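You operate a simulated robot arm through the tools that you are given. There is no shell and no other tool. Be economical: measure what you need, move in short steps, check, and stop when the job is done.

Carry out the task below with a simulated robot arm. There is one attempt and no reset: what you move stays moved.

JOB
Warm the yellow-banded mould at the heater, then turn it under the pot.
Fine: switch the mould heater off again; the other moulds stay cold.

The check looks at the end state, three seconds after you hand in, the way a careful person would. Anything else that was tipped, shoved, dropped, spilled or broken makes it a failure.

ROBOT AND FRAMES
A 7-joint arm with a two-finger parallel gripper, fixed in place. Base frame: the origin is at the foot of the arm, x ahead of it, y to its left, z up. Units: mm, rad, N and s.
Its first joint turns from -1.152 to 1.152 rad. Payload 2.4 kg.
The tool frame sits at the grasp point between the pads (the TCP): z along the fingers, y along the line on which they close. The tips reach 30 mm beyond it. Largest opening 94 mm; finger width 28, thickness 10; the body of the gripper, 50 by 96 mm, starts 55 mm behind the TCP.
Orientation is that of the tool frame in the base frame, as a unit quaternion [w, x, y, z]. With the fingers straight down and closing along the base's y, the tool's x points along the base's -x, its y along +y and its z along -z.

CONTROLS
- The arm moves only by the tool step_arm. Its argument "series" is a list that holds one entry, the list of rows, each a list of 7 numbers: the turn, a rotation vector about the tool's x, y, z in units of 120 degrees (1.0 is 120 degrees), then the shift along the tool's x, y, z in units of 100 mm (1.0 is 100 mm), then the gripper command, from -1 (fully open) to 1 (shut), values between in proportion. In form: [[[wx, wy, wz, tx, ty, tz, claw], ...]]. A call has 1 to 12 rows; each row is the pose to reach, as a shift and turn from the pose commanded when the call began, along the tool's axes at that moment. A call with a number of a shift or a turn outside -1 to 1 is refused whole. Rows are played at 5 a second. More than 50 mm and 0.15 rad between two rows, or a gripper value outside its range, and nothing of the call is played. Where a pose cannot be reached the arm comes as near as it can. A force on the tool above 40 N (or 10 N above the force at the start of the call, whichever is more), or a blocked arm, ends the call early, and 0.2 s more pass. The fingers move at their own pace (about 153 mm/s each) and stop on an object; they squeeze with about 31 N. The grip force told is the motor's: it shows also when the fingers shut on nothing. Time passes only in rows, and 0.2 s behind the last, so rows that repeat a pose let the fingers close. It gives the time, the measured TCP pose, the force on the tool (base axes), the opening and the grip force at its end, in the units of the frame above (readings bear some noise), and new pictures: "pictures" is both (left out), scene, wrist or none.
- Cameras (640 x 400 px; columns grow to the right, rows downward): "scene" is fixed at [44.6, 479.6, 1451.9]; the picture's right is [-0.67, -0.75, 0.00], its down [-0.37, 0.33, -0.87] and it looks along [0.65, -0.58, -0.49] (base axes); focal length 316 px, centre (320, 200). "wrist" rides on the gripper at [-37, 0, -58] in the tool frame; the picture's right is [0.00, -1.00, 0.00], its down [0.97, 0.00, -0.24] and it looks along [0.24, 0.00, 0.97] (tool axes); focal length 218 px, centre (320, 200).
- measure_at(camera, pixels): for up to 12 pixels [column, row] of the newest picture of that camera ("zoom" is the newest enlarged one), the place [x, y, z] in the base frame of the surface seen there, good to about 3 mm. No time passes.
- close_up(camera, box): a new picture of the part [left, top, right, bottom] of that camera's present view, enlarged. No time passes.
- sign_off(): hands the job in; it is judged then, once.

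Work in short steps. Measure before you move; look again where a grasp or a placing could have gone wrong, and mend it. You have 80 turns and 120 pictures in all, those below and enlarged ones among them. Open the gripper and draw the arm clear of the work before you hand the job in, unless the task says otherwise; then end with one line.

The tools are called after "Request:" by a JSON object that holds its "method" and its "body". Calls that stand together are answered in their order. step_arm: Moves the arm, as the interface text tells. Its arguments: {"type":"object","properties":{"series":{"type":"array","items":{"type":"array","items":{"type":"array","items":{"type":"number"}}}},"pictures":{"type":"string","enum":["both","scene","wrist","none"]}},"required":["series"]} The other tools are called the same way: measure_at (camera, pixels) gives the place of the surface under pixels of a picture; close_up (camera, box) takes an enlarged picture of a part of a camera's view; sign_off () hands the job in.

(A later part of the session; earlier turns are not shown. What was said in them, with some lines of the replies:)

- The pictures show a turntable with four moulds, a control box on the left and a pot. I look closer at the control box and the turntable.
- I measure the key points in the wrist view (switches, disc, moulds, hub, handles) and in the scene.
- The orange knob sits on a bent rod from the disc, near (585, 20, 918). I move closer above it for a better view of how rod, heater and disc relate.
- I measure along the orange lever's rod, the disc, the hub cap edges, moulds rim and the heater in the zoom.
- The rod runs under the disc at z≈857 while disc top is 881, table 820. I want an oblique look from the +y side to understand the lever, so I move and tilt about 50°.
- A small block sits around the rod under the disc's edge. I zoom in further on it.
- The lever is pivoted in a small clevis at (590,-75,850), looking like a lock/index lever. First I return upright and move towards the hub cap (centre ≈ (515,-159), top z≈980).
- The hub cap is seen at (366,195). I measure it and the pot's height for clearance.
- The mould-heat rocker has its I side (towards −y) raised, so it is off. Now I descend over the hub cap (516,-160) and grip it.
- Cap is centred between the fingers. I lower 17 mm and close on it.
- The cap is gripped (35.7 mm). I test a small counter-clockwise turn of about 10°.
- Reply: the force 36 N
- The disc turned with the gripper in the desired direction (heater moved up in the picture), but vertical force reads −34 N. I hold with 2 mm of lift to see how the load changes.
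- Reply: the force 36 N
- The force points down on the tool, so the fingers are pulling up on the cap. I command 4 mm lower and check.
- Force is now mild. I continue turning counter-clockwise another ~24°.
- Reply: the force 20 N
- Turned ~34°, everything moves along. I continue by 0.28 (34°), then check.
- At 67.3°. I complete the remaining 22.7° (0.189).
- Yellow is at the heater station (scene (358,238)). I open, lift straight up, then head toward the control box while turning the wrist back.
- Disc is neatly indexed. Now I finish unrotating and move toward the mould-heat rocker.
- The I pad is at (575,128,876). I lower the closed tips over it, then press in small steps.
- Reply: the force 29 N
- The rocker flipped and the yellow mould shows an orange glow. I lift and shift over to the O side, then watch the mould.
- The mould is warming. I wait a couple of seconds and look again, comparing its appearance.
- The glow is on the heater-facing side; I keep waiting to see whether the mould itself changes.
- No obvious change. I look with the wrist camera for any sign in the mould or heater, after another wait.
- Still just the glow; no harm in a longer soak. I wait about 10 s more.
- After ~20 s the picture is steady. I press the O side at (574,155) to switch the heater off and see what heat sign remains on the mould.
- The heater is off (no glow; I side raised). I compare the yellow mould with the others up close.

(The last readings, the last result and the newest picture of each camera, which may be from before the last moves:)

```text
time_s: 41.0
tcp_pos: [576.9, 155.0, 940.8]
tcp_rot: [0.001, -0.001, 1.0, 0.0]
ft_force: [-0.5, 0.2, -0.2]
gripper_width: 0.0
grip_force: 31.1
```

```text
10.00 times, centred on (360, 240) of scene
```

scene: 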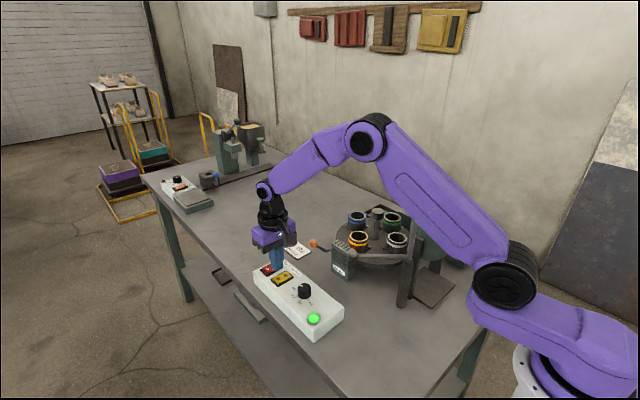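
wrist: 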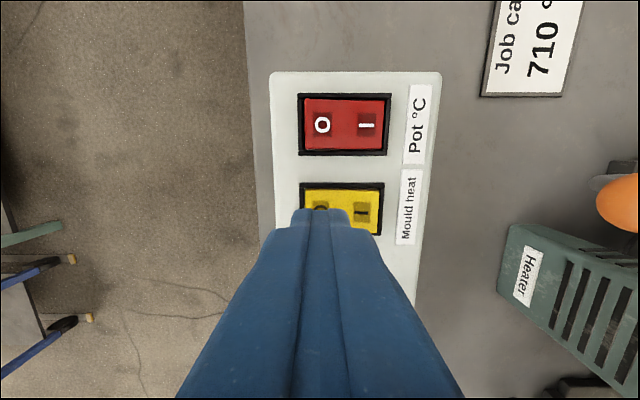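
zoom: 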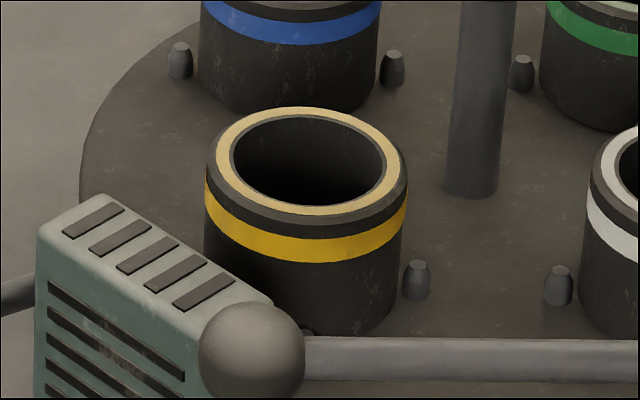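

No lasting mark, but it soaked ~20 s with the heater on and the switch is off again. Now I go back over the hub: up first, then across.

Request:
{"method": "step_arm", "body": {"series": [[[0, 0, 0, 0, 0, -0.45, 1], [0, 0, 0, 0, 0, -0.9, 1], [0, 0, 0, 0.1, -0.4, -1, 1], [0, 0, 0, 0.2, -0.8, -1, -0.5], [0, 0, 0, 0.3, -1, -1, -1]]], "pictures": "none"}}

Request:
{"method": "step_arm", "body": {"series": [[[0, 0, 0, 0.1, -0.4, 0, -1], [0, 0, 0, 0.2, -0.8, 0, -1], [0, 0, 0, 0.28, -1, 0, -1], [0, 0, 0, 0.28, -1, 0, -1]]], "pictures": "none"}}

Request:
{"method": "step_arm", "body": {"series": [[[0, 0, 0, 0, -0.4, 0, -1], [0, 0, 0, 0, -0.8, 0, -1], [0, 0, 0, 0, -1, 0, -1], [0, 0, 0, 0, -1, 0, -1]]], "pictures": "wrist"}}

```text
time_s: 42.2
tcp_pos: [545.2, 55.4, 1039.0]
tcp_rot: [0.0, -0.001, 1.0, 0.0]
ft_force: [-0.2, -0.1, -0.2]
gripper_width: 94.0
grip_force: 0.0
```

```text
time_s: 43.2
tcp_pos: [519.4, -43.9, 1040.4]
tcp_rot: [0.0, 0.0, 1.0, 0.0]
ft_force: [-0.2, -1.0, -0.3]
gripper_width: 93.7
grip_force: 0.2
```

```text
time_s: 44.2
tcp_pos: [518.6, -143.5, 1041.1]
tcp_rot: [0.0, -0.002, 1.0, 0.0]
ft_force: [-0.5, 0.1, 0.6]
gripper_width: 93.9
grip_force: 0.0
```

wrist: 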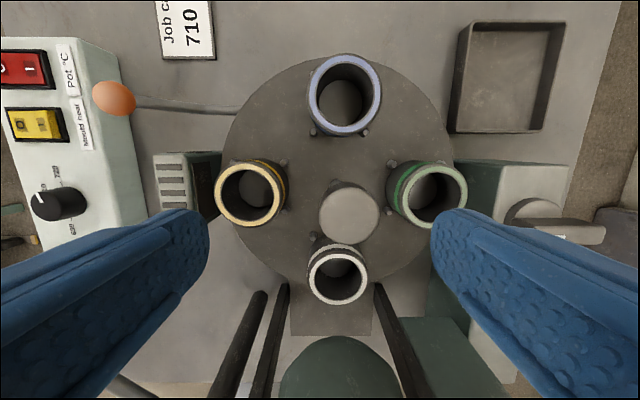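

Above the hub, offset (−3,−16). I descend to z≈968 and grip.

Request:
{"method": "step_arm", "body": {"series": [[[0, 0, 0, 0.03, -0.165, 0.0, -1], [0, 0, 0, 0.03, -0.165, 0.4, -1], [0, 0, 0, 0.03, -0.165, 0.72, -1], [0, 0, 0, 0.03, -0.165, 0.72, -1], [0, 0, 0, 0.03, -0.165, 0.72, 1], [0, 0, 0, 0.03, -0.165, 0.72, 1], [0, 0, 0, 0.03, -0.165, 0.72, 1]]], "pictures": "wrist"}}

```text
time_s: 45.8
tcp_pos: [516.8, -159.7, 970.2]
tcp_rot: [0.0, -0.001, 1.0, 0.001]
ft_force: [-0.9, 10.0, -2.9]
gripper_width: 35.5
grip_force: 45.2
```

wrist: 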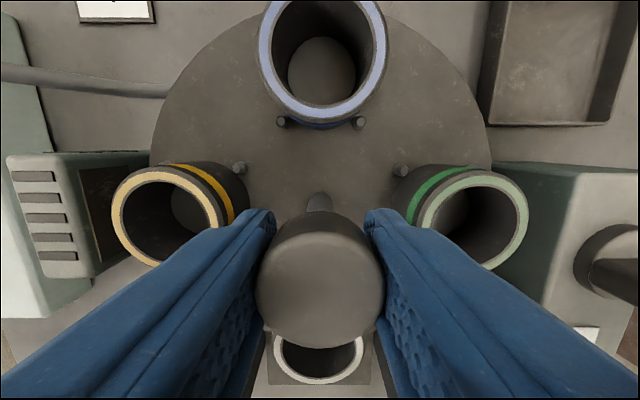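

The cap is held squarely. I turn counter-clockwise 45° first.

Request:
{"method": "step_arm", "body": {"series": [[[0, 0, -0.04, 0, 0, 0, 1], [0, 0, -0.09, 0, 0, 0, 1], [0, 0, -0.14, 0, 0, 0, 1], [0, 0, -0.2, 0, 0, 0, 1], [0, 0, -0.26, 0, 0, 0, 1], [0, 0, -0.32, 0, 0, 0, 1], [0, 0, -0.375, 0, 0, 0, 1], [0, 0, -0.375, 0, 0, 0, 1]]], "pictures": "wrist"}}

```text
time_s: 47.6
tcp_pos: [514.5, -159.5, 968.8]
tcp_rot: [-0.001, -0.384, 0.923, 0.001]
ft_force: [-12.0, 18.2, 3.2]
gripper_width: 35.7
grip_force: 45.0
```

wrist: 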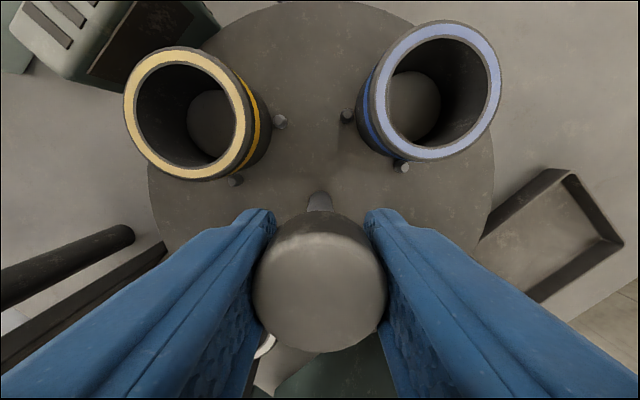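

The moulds stayed put: yellow (190,110) is still facing the heater, so the fingers slipped round the cap. In the first turn there had been an upward pull. I open, turn back, regrip a bit lower and test 10° with a slight upward pull.

Request:
{"method": "step_arm", "body": {"series": [[[0, 0, 0, 0, 0, 0, -0.3], [0, 0, 0, 0, 0, 0, -0.3], [0, 0, 0.07, 0, 0, 0, -0.3], [0, 0, 0.14, 0, 0, 0, -0.3], [0, 0, 0.21, 0, 0, 0, -0.3], [0, 0, 0.28, 0, 0, 0.02, -0.3], [0, 0, 0.35, 0, 0, 0.04, -0.3], [0, 0, 0.375, 0, 0, 0.04, -0.3], [0, 0, 0.375, 0, 0, 0.04, 1], [0, 0, 0.375, 0, 0, 0.04, 1], [0, 0, 0.375, 0, 0, 0.04, 1]]], "pictures": "none"}}

Request:
{"method": "step_arm", "body": {"series": [[[0, 0, 0, 0, 0, -0.02, 1], [0, 0, -0.02, 0, 0, -0.03, 1], [0, 0, -0.04, 0, 0, -0.03, 1], [0, 0, -0.06, 0, 0, -0.03, 1], [0, 0, -0.08, 0, 0, -0.03, 1], [0, 0, -0.08, 0, 0, -0.03, 1]]], "pictures": "wrist"}}

```text
time_s: 50.0
tcp_pos: [515.8, -160.5, 965.3]
tcp_rot: [-0.001, -0.001, 1.0, 0.001]
ft_force: [-1.7, 12.7, 1.3]
gripper_width: 35.4
grip_force: 45.6
```

```text
time_s: 51.1
tcp_pos: [515.9, -159.9, 966.1]
tcp_rot: [-0.001, -0.067, 0.998, 0.001]
ft_force: [4.4, 0.3, -5.4]
gripper_width: 35.6
grip_force: 45.4
stopped in row 5: the force on the tool passed its limit (the readings are from after the stop); the commanded pose is now the measured one
```

wrist: 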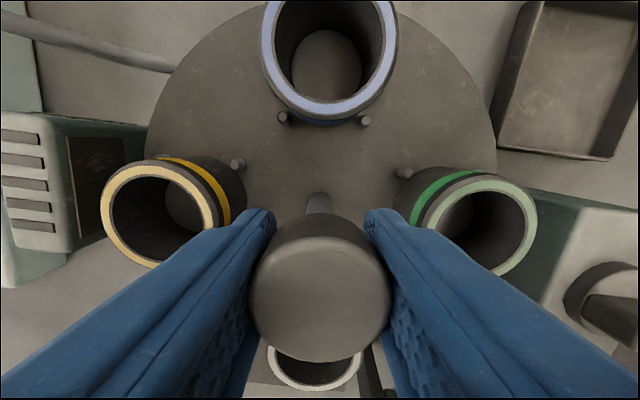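

With the lift the disc came along ~7°. I continue turning 24° without extra pull.

Request:
{"method": "step_arm", "body": {"series": [[[0, 0, -0.04, 0, 0, 0, 1], [0, 0, -0.08, 0, 0, 0, 1], [0, 0, -0.12, 0, 0, 0, 1], [0, 0, -0.16, 0, 0, 0, 1], [0, 0, -0.2, 0, 0, 0, 1], [0, 0, -0.2, 0, 0, 0, 1]]], "pictures": "wrist"}}

```text
time_s: 52.5
tcp_pos: [513.9, -160.3, 965.5]
tcp_rot: [-0.003, -0.272, 0.962, 0.002]
ft_force: [3.9, -7.6, -33.7]
gripper_width: 35.3
grip_force: 45.0
```

wrist: 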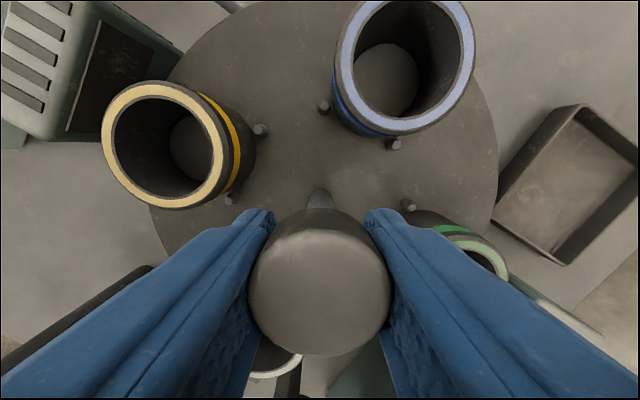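

The fingers slipped again part way. I measure the mould rims to see where the disc stands.

Request:
{"method": "measure_at", "body": {"camera": "wrist", "pixels": [[340, 60], [468, 60], [405, 128], [108, 150], [222, 150], [165, 88], [165, 203], [320, 230], [320, 340]]}}

Request:
{"method": "close_up", "body": {"camera": "scene", "box": [300, 190, 440, 290]}}

```text
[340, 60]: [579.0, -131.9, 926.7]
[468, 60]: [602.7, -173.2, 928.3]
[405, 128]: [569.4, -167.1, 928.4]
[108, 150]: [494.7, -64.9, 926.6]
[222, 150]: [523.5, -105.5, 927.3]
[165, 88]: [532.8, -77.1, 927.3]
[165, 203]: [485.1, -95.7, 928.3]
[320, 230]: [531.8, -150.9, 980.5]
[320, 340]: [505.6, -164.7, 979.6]
```

```text
4.00 times, centred on (370, 240) of scene
```

zoom: 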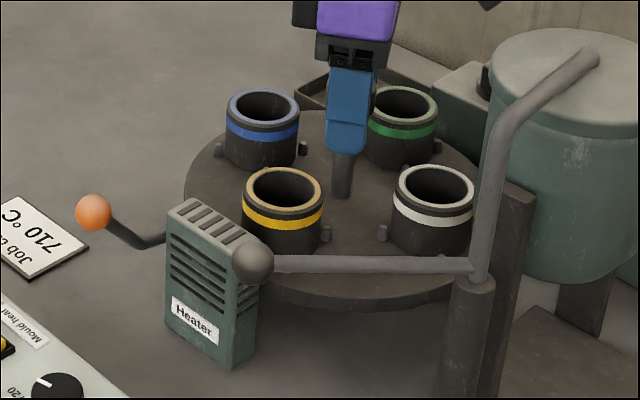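

The disc stands ~6° counter-clockwise and the fingers slip. I check whether the orange lever has changed height since the start (then pixel (316,243) gave z 915).

Request:
{"method": "measure_at", "body": {"camera": "scene", "pixels": [[316, 243], [323, 243], [313, 243], [332, 250], [328, 246], [376, 213]]}}

Request:
{"method": "close_up", "body": {"camera": "scene", "box": [300, 200, 400, 270]}}

```text
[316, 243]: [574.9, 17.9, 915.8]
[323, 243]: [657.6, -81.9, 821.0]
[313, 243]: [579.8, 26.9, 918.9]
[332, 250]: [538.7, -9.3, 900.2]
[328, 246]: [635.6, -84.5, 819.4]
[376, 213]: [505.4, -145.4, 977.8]
```

```text
5.71 times, centred on (350, 235) of scene
```

zoom: 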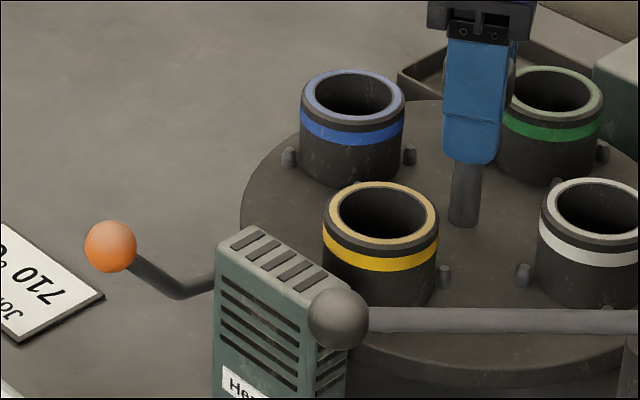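

The lever hasn't moved; its rod leads under the +x station, so it looks like an ejector and I leave it. The disc seems to be blocked at ~6°; I null the vertical pull and test a small clockwise turn to see whether it is free that way.

Request:
{"method": "step_arm", "body": {"series": [[[0, 0, 0, 0, 0, 0.02, 1], [0, 0, 0.04, 0, 0, 0.03, 1], [0, 0, 0.08, 0, 0, 0.03, 1], [0, 0, 0.12, 0, 0, 0.03, 1], [0, 0, 0.16, 0, 0, 0.03, 1], [0, 0, 0.16, 0, 0, 0.03, 1]]], "pictures": "wrist"}}

Request:
{"method": "measure_at", "body": {"camera": "wrist", "pixels": [[320, 230], [320, 340], [405, 60]]}}

```text
time_s: 53.9
tcp_pos: [513.4, -159.3, 965.3]
tcp_rot: [0.0, -0.106, 0.994, 0.001]
ft_force: [-15.5, -2.6, 35.5]
gripper_width: 35.1
grip_force: 45.0
```

wrist: 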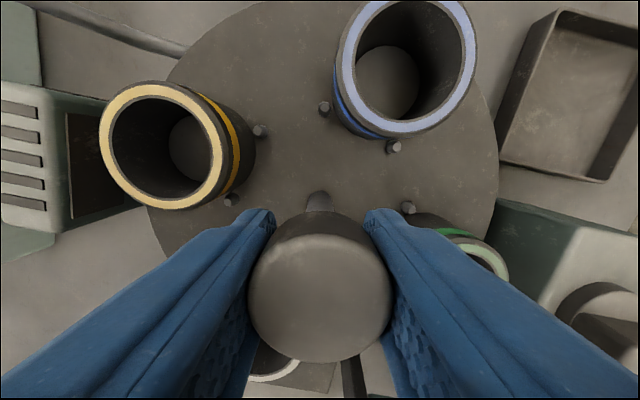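

```text
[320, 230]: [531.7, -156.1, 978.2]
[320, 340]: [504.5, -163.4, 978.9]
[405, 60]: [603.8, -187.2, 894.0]
```

Clockwise it follows freely. I null the vertical force and turn back counter-clockwise to find where exactly it stops.

Request:
{"method": "step_arm", "body": {"series": [[[0, 0, 0, 0, 0, -0.02, 1], [0, 0, -0.04, -0.02, 0, -0.02, 1], [0, 0, -0.08, -0.02, 0, -0.02, 1], [0, 0, -0.12, -0.02, 0, -0.02, 1], [0, 0, -0.12, -0.02, 0, -0.02, 1]]], "pictures": "wrist"}}

Request:
{"method": "step_arm", "body": {"series": [[[0, 0, -0.04, 0, 0, 0, 1], [0, 0, -0.08, 0, 0, 0, 1], [0, 0, -0.12, 0, 0, 0, 1], [0, 0, -0.12, 0, 0, 0, 1]]], "pictures": "wrist"}}

```text
time_s: 55.1
tcp_pos: [515.8, -161.2, 964.9]
tcp_rot: [-0.003, -0.231, 0.973, 0.002]
ft_force: [-12.8, -6.6, 4.2]
gripper_width: 35.4
grip_force: 45.1
```

wrist: 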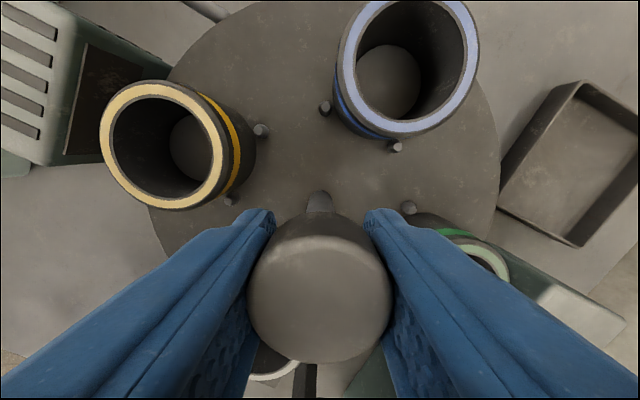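

```text
time_s: 56.1
tcp_pos: [516.8, -158.9, 965.2]
tcp_rot: [-0.002, -0.351, 0.936, 0.002]
ft_force: [-12.3, -0.4, -6.2]
gripper_width: 35.2
grip_force: 45.2
```

wrist: 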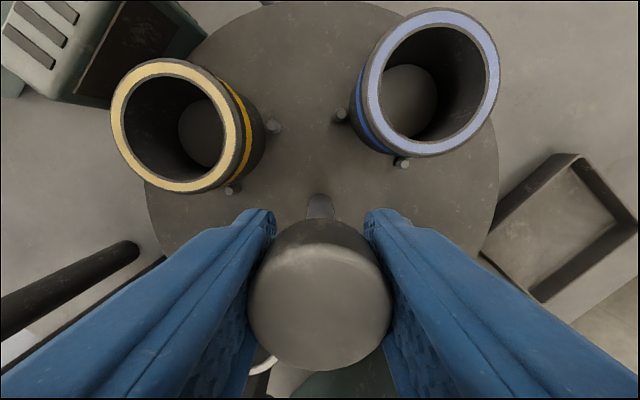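

The disc has a hard stop about 6° past this station (96° from start). So the way to the pot is clockwise, the long way round (270°), with the heater off. I turn clockwise with this grip.

Request:
{"method": "step_arm", "body": {"series": [[[0, 0, 0.05, 0, 0, 0, 1], [0, 0, 0.1, 0, 0, 0, 1], [0, 0, 0.15, 0, 0, 0, 1], [0, 0, 0.2, 0, 0, 0, 1], [0, 0, 0.25, 0, 0, 0, 1], [0, 0, 0.3, 0, 0, 0, 1], [0, 0, 0.35, 0, 0, 0, 1], [0, 0, 0.35, 0, 0, 0, 1]]], "pictures": "wrist"}}

```text
time_s: 57.9
tcp_pos: [515.4, -160.2, 965.3]
tcp_rot: [-0.001, 0.009, 1.0, 0.001]
ft_force: [-3.5, 2.8, -14.2]
gripper_width: 35.3
grip_force: 45.0
```

wrist: 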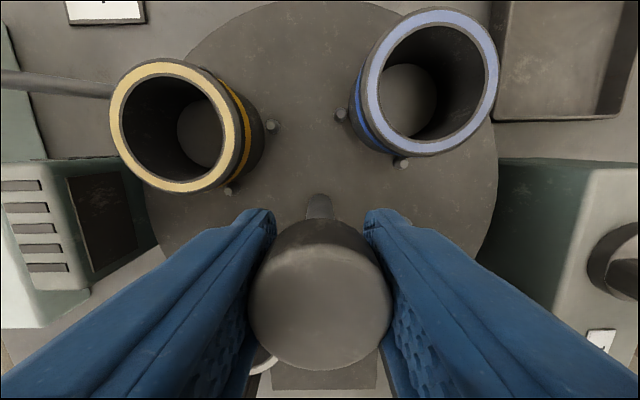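

It follows without slipping; disc is ~−36°. I continue clockwise another 54°.

Request:
{"method": "step_arm", "body": {"series": [[[0, 0, 0.05, 0, 0, 0, 1], [0, 0, 0.1, 0, 0, 0, 1], [0, 0, 0.15, 0, 0, 0, 1], [0, 0, 0.2, 0, 0, 0, 1], [0, 0, 0.25, 0, 0, 0, 1], [0, 0, 0.3, 0, 0, 0, 1], [0, 0, 0.35, 0, 0, 0, 1], [0, 0, 0.4, 0, 0, 0, 1], [0, 0, 0.45, 0, 0, 0, 1], [0, 0, 0.45, 0, 0, 0, 1]]], "pictures": "wrist"}}

```text
time_s: 60.1
tcp_pos: [515.5, -161.1, 965.0]
tcp_rot: [-0.003, 0.464, 0.886, 0.0]
ft_force: [-7.1, -17.7, -4.1]
gripper_width: 35.4
grip_force: 45.4
```

wrist: 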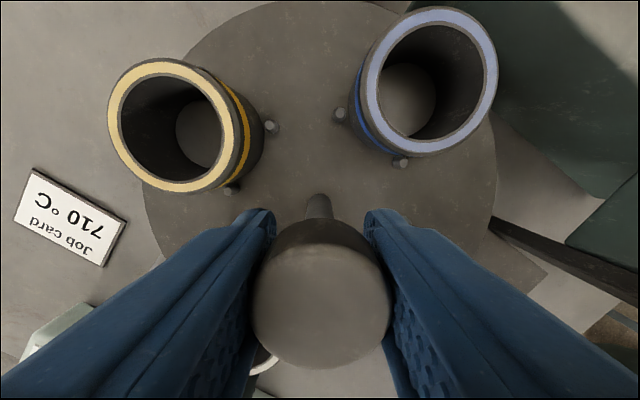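

Still following, gripper at −55°, disc about −91° (yellow near +x). I continue another 34°.

Request:
{"method": "step_arm", "body": {"series": [[[0, 0, 0.05, 0, 0, 0, 1], [0, 0, 0.1, 0, 0, 0, 1], [0, 0, 0.15, 0, 0, 0, 1], [0, 0, 0.2, 0, 0, 0, 1], [0, 0, 0.25, 0, 0, 0, 1], [0, 0, 0.285, 0, 0, 0, 1], [0, 0, 0.285, 0, 0, 0, 1]]], "pictures": "wrist"}}

```text
time_s: 61.7
tcp_pos: [515.0, -162.2, 965.2]
tcp_rot: [-0.004, 0.703, 0.711, -0.002]
ft_force: [-23.5, -13.5, -11.8]
gripper_width: 35.6
grip_force: 44.5
```

wrist: 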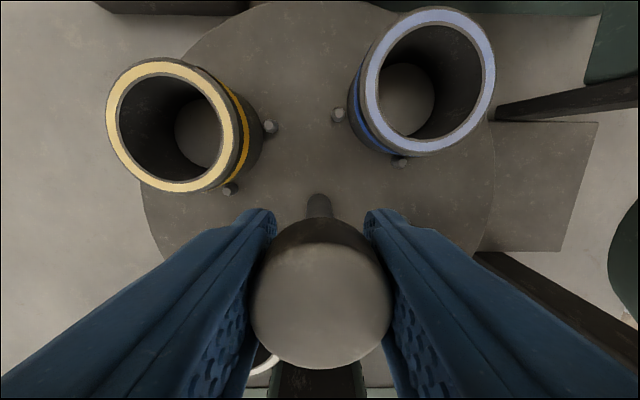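

Gripper is at −89°. I open, lift a little, and turn the wrist back counter-clockwise to regrip at +90°.

Request:
{"method": "step_arm", "body": {"series": [[[0, 0, 0, 0, 0, 0, -0.3], [0, 0, 0, 0, 0, 0, -0.3], [0, 0, -0.07, 0, 0, -0.01, -0.3], [0, 0, -0.14, 0, 0, -0.01, -0.3], [0, 0, -0.21, 0, 0, -0.01, -0.3], [0, 0, -0.28, 0, 0, -0.01, -0.3], [0, 0, -0.35, 0, 0, -0.01, -0.3], [0, 0, -0.42, 0, 0, -0.01, -0.3], [0, 0, -0.49, 0, 0, -0.01, -0.3], [0, 0, -0.56, 0, 0, -0.01, -0.3], [0, 0, -0.63, 0, 0, -0.01, -0.3], [0, 0, -0.7, 0, 0, -0.01, -0.3]]], "pictures": "none"}}

Request:
{"method": "step_arm", "body": {"series": [[[0, 0, -0.07, 0, 0, 0, -0.3], [0, 0, -0.14, 0, 0, 0, -0.3], [0, 0, -0.21, 0, 0, 0, -0.3], [0, 0, -0.28, 0, 0, 0, -0.3], [0, 0, -0.35, 0, 0, 0, -0.3], [0, 0, -0.42, 0, 0, 0, -0.3], [0, 0, -0.49, 0, 0, 0, -0.3], [0, 0, -0.56, 0, 0, 0, -0.3], [0, 0, -0.63, 0, 0, 0, -0.3], [0, 0, -0.7, 0, 0, 0, -0.3], [0, 0, -0.75, 0, 0, 0, -0.3], [0, 0, -0.75, 0, 0, 0, -0.3]]]}}

```text
time_s: 64.3
tcp_pos: [517.3, -159.0, 965.0]
tcp_rot: [-0.001, 0.043, 0.999, 0.0]
ft_force: [-0.7, -1.3, 0.0]
gripper_width: 61.1
grip_force: 0.0
```

```text
time_s: 66.9
tcp_pos: [515.6, -159.9, 967.0]
tcp_rot: [0.0, -0.676, 0.737, 0.002]
ft_force: [0.1, 0.3, 0.1]
gripper_width: 61.1
grip_force: 0.1
```

scene: 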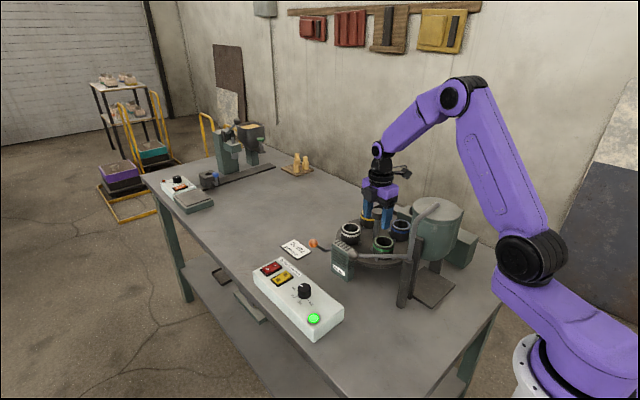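
wrist: 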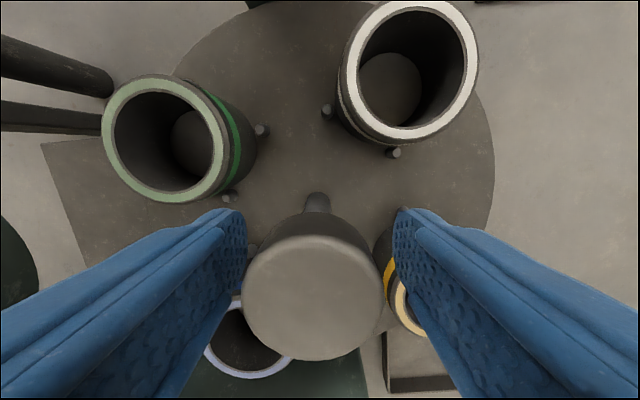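

Disc stays where left. I grip again and turn clockwise 60°.

Request:
{"method": "step_arm", "body": {"series": [[[0, 0, 0, 0, 0, 0, 1], [0, 0, 0, 0, 0, 0, 1], [0, 0, 0, 0, 0, 0, 1], [0, 0, 0.05, 0, 0, 0, 1], [0, 0, 0.1, 0, 0, 0, 1], [0, 0, 0.16, 0, 0, 0, 1], [0, 0, 0.22, 0, 0, 0, 1], [0, 0, 0.28, 0, 0, 0, 1], [0, 0, 0.34, 0, 0, 0, 1], [0, 0, 0.4, 0, 0, 0, 1], [0, 0, 0.46, 0, 0, 0, 1], [0, 0, 0.5, 0, 0, 0, 1]]], "pictures": "wrist"}}

```text
time_s: 69.5
tcp_pos: [515.6, -159.2, 965.5]
tcp_rot: [-0.004, -0.213, 0.977, 0.002]
ft_force: [-17.7, -5.3, 2.1]
gripper_width: 35.1
grip_force: 45.2
```

wrist: 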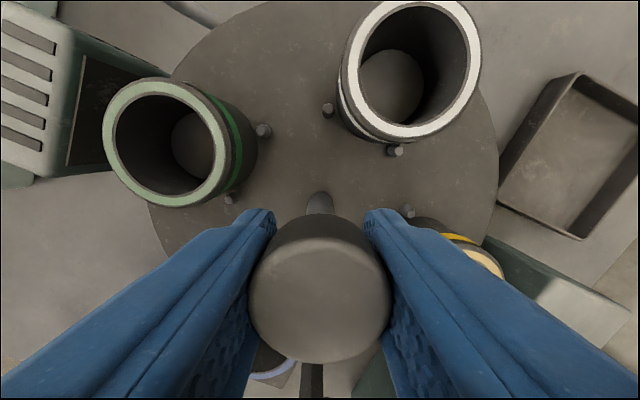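

Yellow is now near the −y station. I continue clockwise 60°, watching for a stop.

Request:
{"method": "step_arm", "body": {"series": [[[0, 0, 0.05, 0, 0, 0, 1], [0, 0, 0.1, 0, 0, 0, 1], [0, 0, 0.15, 0, 0, 0, 1], [0, 0, 0.2, 0, 0, 0, 1], [0, 0, 0.25, 0, 0, 0, 1], [0, 0, 0.3, 0, 0, 0, 1], [0, 0, 0.35, 0, 0, 0, 1], [0, 0, 0.4, 0, 0, 0, 1], [0, 0, 0.45, 0, 0, 0, 1], [0, 0, 0.5, 0, 0, 0, 1], [0, 0, 0.5, 0, 0, 0, 1]]], "pictures": "wrist"}}

Request:
{"method": "measure_at", "body": {"camera": "wrist", "pixels": [[345, 60], [475, 60], [410, 132], [108, 140], [222, 140], [165, 83], [165, 200]]}}

```text
time_s: 71.9
tcp_pos: [515.9, -160.6, 965.9]
tcp_rot: [-0.003, 0.302, 0.953, 0.0]
ft_force: [-5.5, -7.3, -26.9]
gripper_width: 35.1
grip_force: 45.2
```

wrist: 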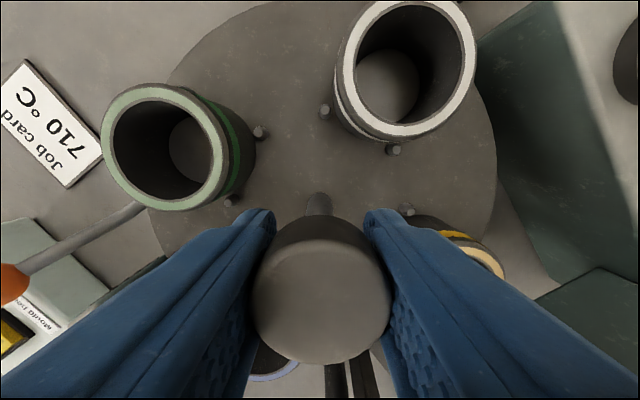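

```text
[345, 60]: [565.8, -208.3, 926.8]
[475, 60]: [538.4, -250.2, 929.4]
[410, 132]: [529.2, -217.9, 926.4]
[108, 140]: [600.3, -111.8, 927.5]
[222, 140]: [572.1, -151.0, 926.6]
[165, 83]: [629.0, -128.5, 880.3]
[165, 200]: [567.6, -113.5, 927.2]
```

Around 25° remains. I turn 0.19 (23°) further and then measure.

Request:
{"method": "step_arm", "body": {"series": [[[0, 0, 0.05, 0, 0, 0.01, 1], [0, 0, 0.1, 0, 0, 0.01, 1], [0, 0, 0.15, 0, 0, 0.01, 1], [0, 0, 0.19, 0, 0, 0.01, 1], [0, 0, 0.19, 0, 0, 0.01, 1]]]}}

Request:
{"method": "measure_at", "body": {"camera": "wrist", "pixels": [[345, 70], [472, 70], [405, 10], [405, 132], [108, 148], [222, 148], [165, 90], [165, 204]]}}

```text
time_s: 73.1
tcp_pos: [514.6, -160.7, 966.2]
tcp_rot: [-0.002, 0.486, 0.874, 0.0]
ft_force: [-19.2, -5.8, 2.1]
gripper_width: 35.4
grip_force: 44.4
```

scene: 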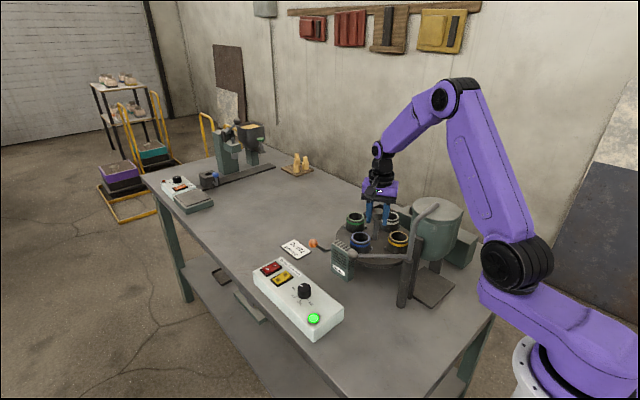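
wrist: 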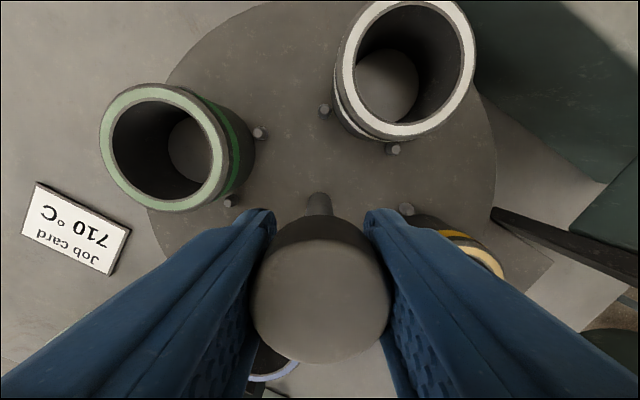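

```text
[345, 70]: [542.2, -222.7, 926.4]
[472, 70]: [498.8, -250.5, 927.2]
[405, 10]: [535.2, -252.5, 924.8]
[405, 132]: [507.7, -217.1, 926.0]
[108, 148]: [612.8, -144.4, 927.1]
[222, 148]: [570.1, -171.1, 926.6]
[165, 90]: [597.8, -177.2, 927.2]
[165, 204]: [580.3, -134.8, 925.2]
```

Mould centres are about 3° short of the station (white (521,−236), green (590,−157)). I turn 3° more and measure again.

Request:
{"method": "step_arm", "body": {"series": [[[0, 0, 0.015, 0, 0, 0, 1], [0, 0, 0.026, 0, 0, 0, 1], [0, 0, 0.026, 0, 0, 0, 1]]], "pictures": "wrist"}}

Request:
{"method": "step_arm", "body": {"series": [[[0, 0, 0, 0, 0, 0, -0.3], [0, 0, 0, 0, 0, 0, -0.3], [0, 0, 0, 0, 0, -0.4, -0.3], [0, 0, 0, 0, 0, -0.8, -0.3], [0, 0, 0, 0, 0, -1, -0.3], [0, 0, 0, 0, 0, -1, -0.3]]]}}

```text
time_s: 73.9
tcp_pos: [515.2, -161.2, 965.7]
tcp_rot: [-0.004, 0.508, 0.861, -0.001]
ft_force: [-20.0, -6.5, 3.3]
gripper_width: 35.3
grip_force: 44.5
```

wrist: 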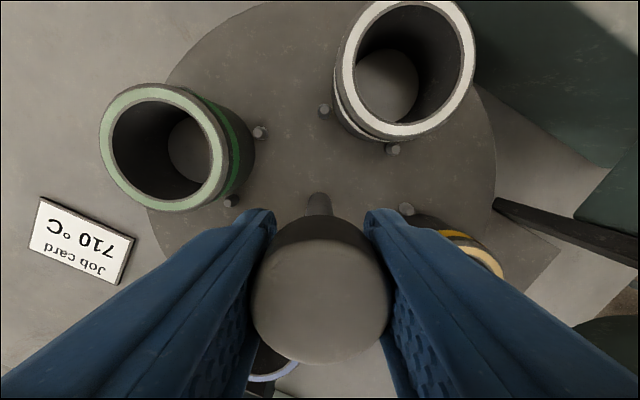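

```text
time_s: 75.3
tcp_pos: [516.4, -160.3, 1064.7]
tcp_rot: [-0.002, 0.508, 0.862, 0.0]
ft_force: [-0.1, 0.7, -0.3]
gripper_width: 60.9
grip_force: 0.0
```

scene: 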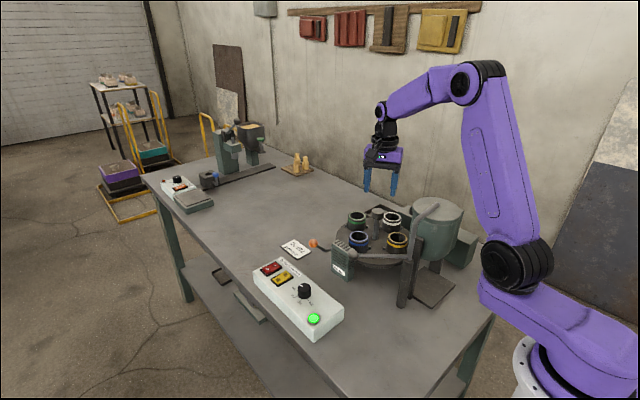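
wrist: 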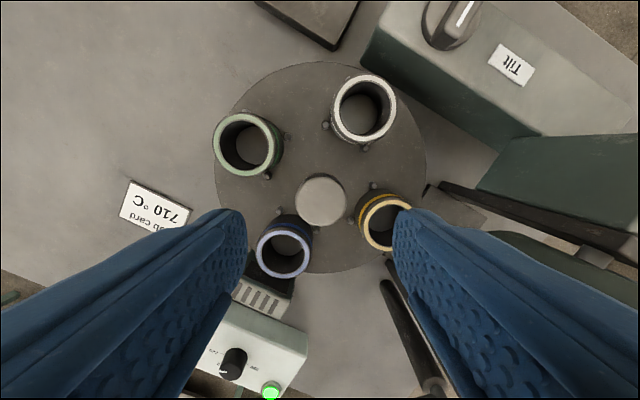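

Released and lifted. I measure the mould rims and hub from above and check the scene close up.

Request:
{"method": "measure_at", "body": {"camera": "wrist", "pixels": [[335, 105], [393, 107], [364, 78], [364, 138], [217, 143], [282, 146], [249, 117], [249, 172], [322, 201], [260, 252], [309, 253], [284, 276]]}}

Request:
{"method": "close_up", "body": {"camera": "scene", "box": [280, 180, 480, 310]}}

Request:
{"method": "close_up", "body": {"camera": "scene", "box": [240, 240, 360, 345]}}

```text
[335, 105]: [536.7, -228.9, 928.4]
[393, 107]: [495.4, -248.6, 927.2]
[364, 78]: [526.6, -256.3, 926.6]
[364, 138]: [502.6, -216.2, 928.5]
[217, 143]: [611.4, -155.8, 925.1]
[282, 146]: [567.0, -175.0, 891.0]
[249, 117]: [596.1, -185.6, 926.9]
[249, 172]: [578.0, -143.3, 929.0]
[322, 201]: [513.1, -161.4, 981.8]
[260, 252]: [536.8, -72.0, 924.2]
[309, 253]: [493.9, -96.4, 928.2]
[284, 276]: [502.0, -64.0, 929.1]
```

```text
3.08 times, centred on (380, 245) of scene
```

zoom: 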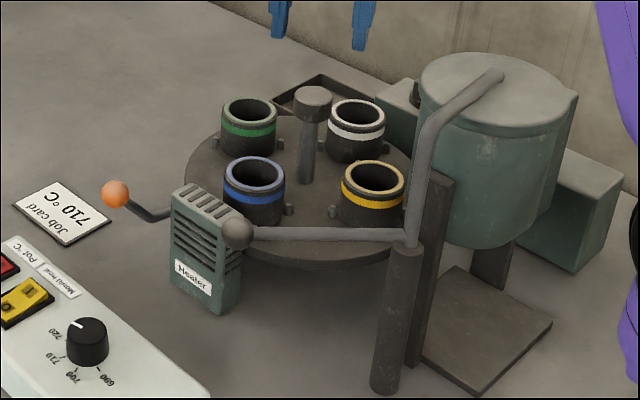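

```text
3.81 times, centred on (300, 292) of scene
```

zoom: 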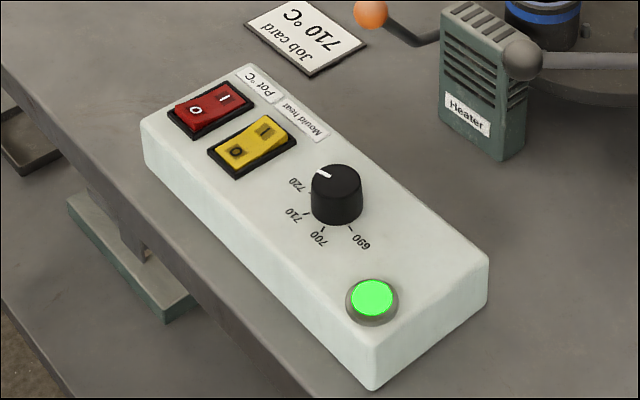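

The moulds now sit pixel-for-pixel at the stations, with yellow where green was at the start, under the pot. The heater rocker is off. I open fully and raise the arm clear.

Request:
{"method": "step_arm", "body": {"series": [[[0, 0, 0, 0, 0, -0.4, -1], [0, 0, 0, 0, 0, -0.8, -1], [0, 0, 0, 0, 0, -1, -1], [0, 0, 0, 0, 0, -1, -1]]], "pictures": "scene"}}

Request:
{"method": "close_up", "body": {"camera": "scene", "box": [335, 205, 415, 265]}}

```text
time_s: 76.3
tcp_pos: [516.4, -159.8, 1164.8]
tcp_rot: [-0.002, 0.508, 0.861, -0.001]
ft_force: [0.1, -0.2, -1.0]
gripper_width: 94.1
grip_force: 0.0
```

scene: 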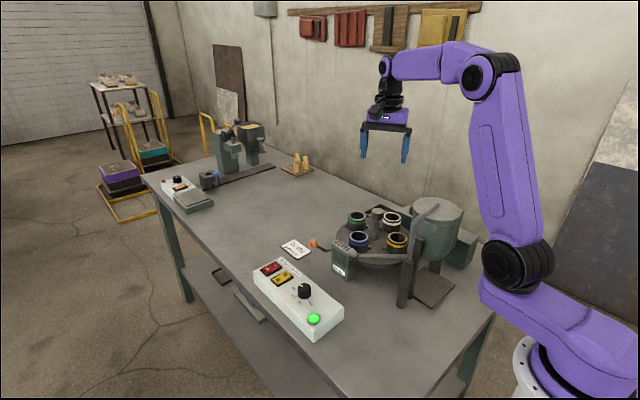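

```text
6.67 times, centred on (375, 235) of scene
```

zoom: 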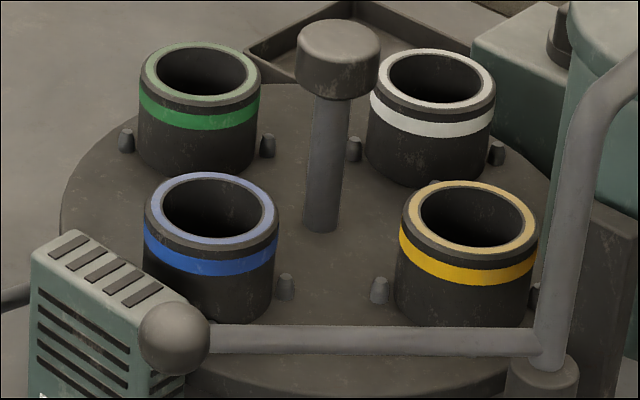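

Yellow is at the pot station, the heater is off, the arm is clear and nothing else was disturbed. I hand in.

Request:
{"method": "sign_off", "body": {}}

```text
The job is handed in.
```

The yellow-banded mould had about 20 s at the heater, which is now off, and it stands under the pot; nothing in the pictures shows how warm it is now. The turntable stopped about 6° past the heater, so I took it round the long way, with the heater off as the other moulds passed it.
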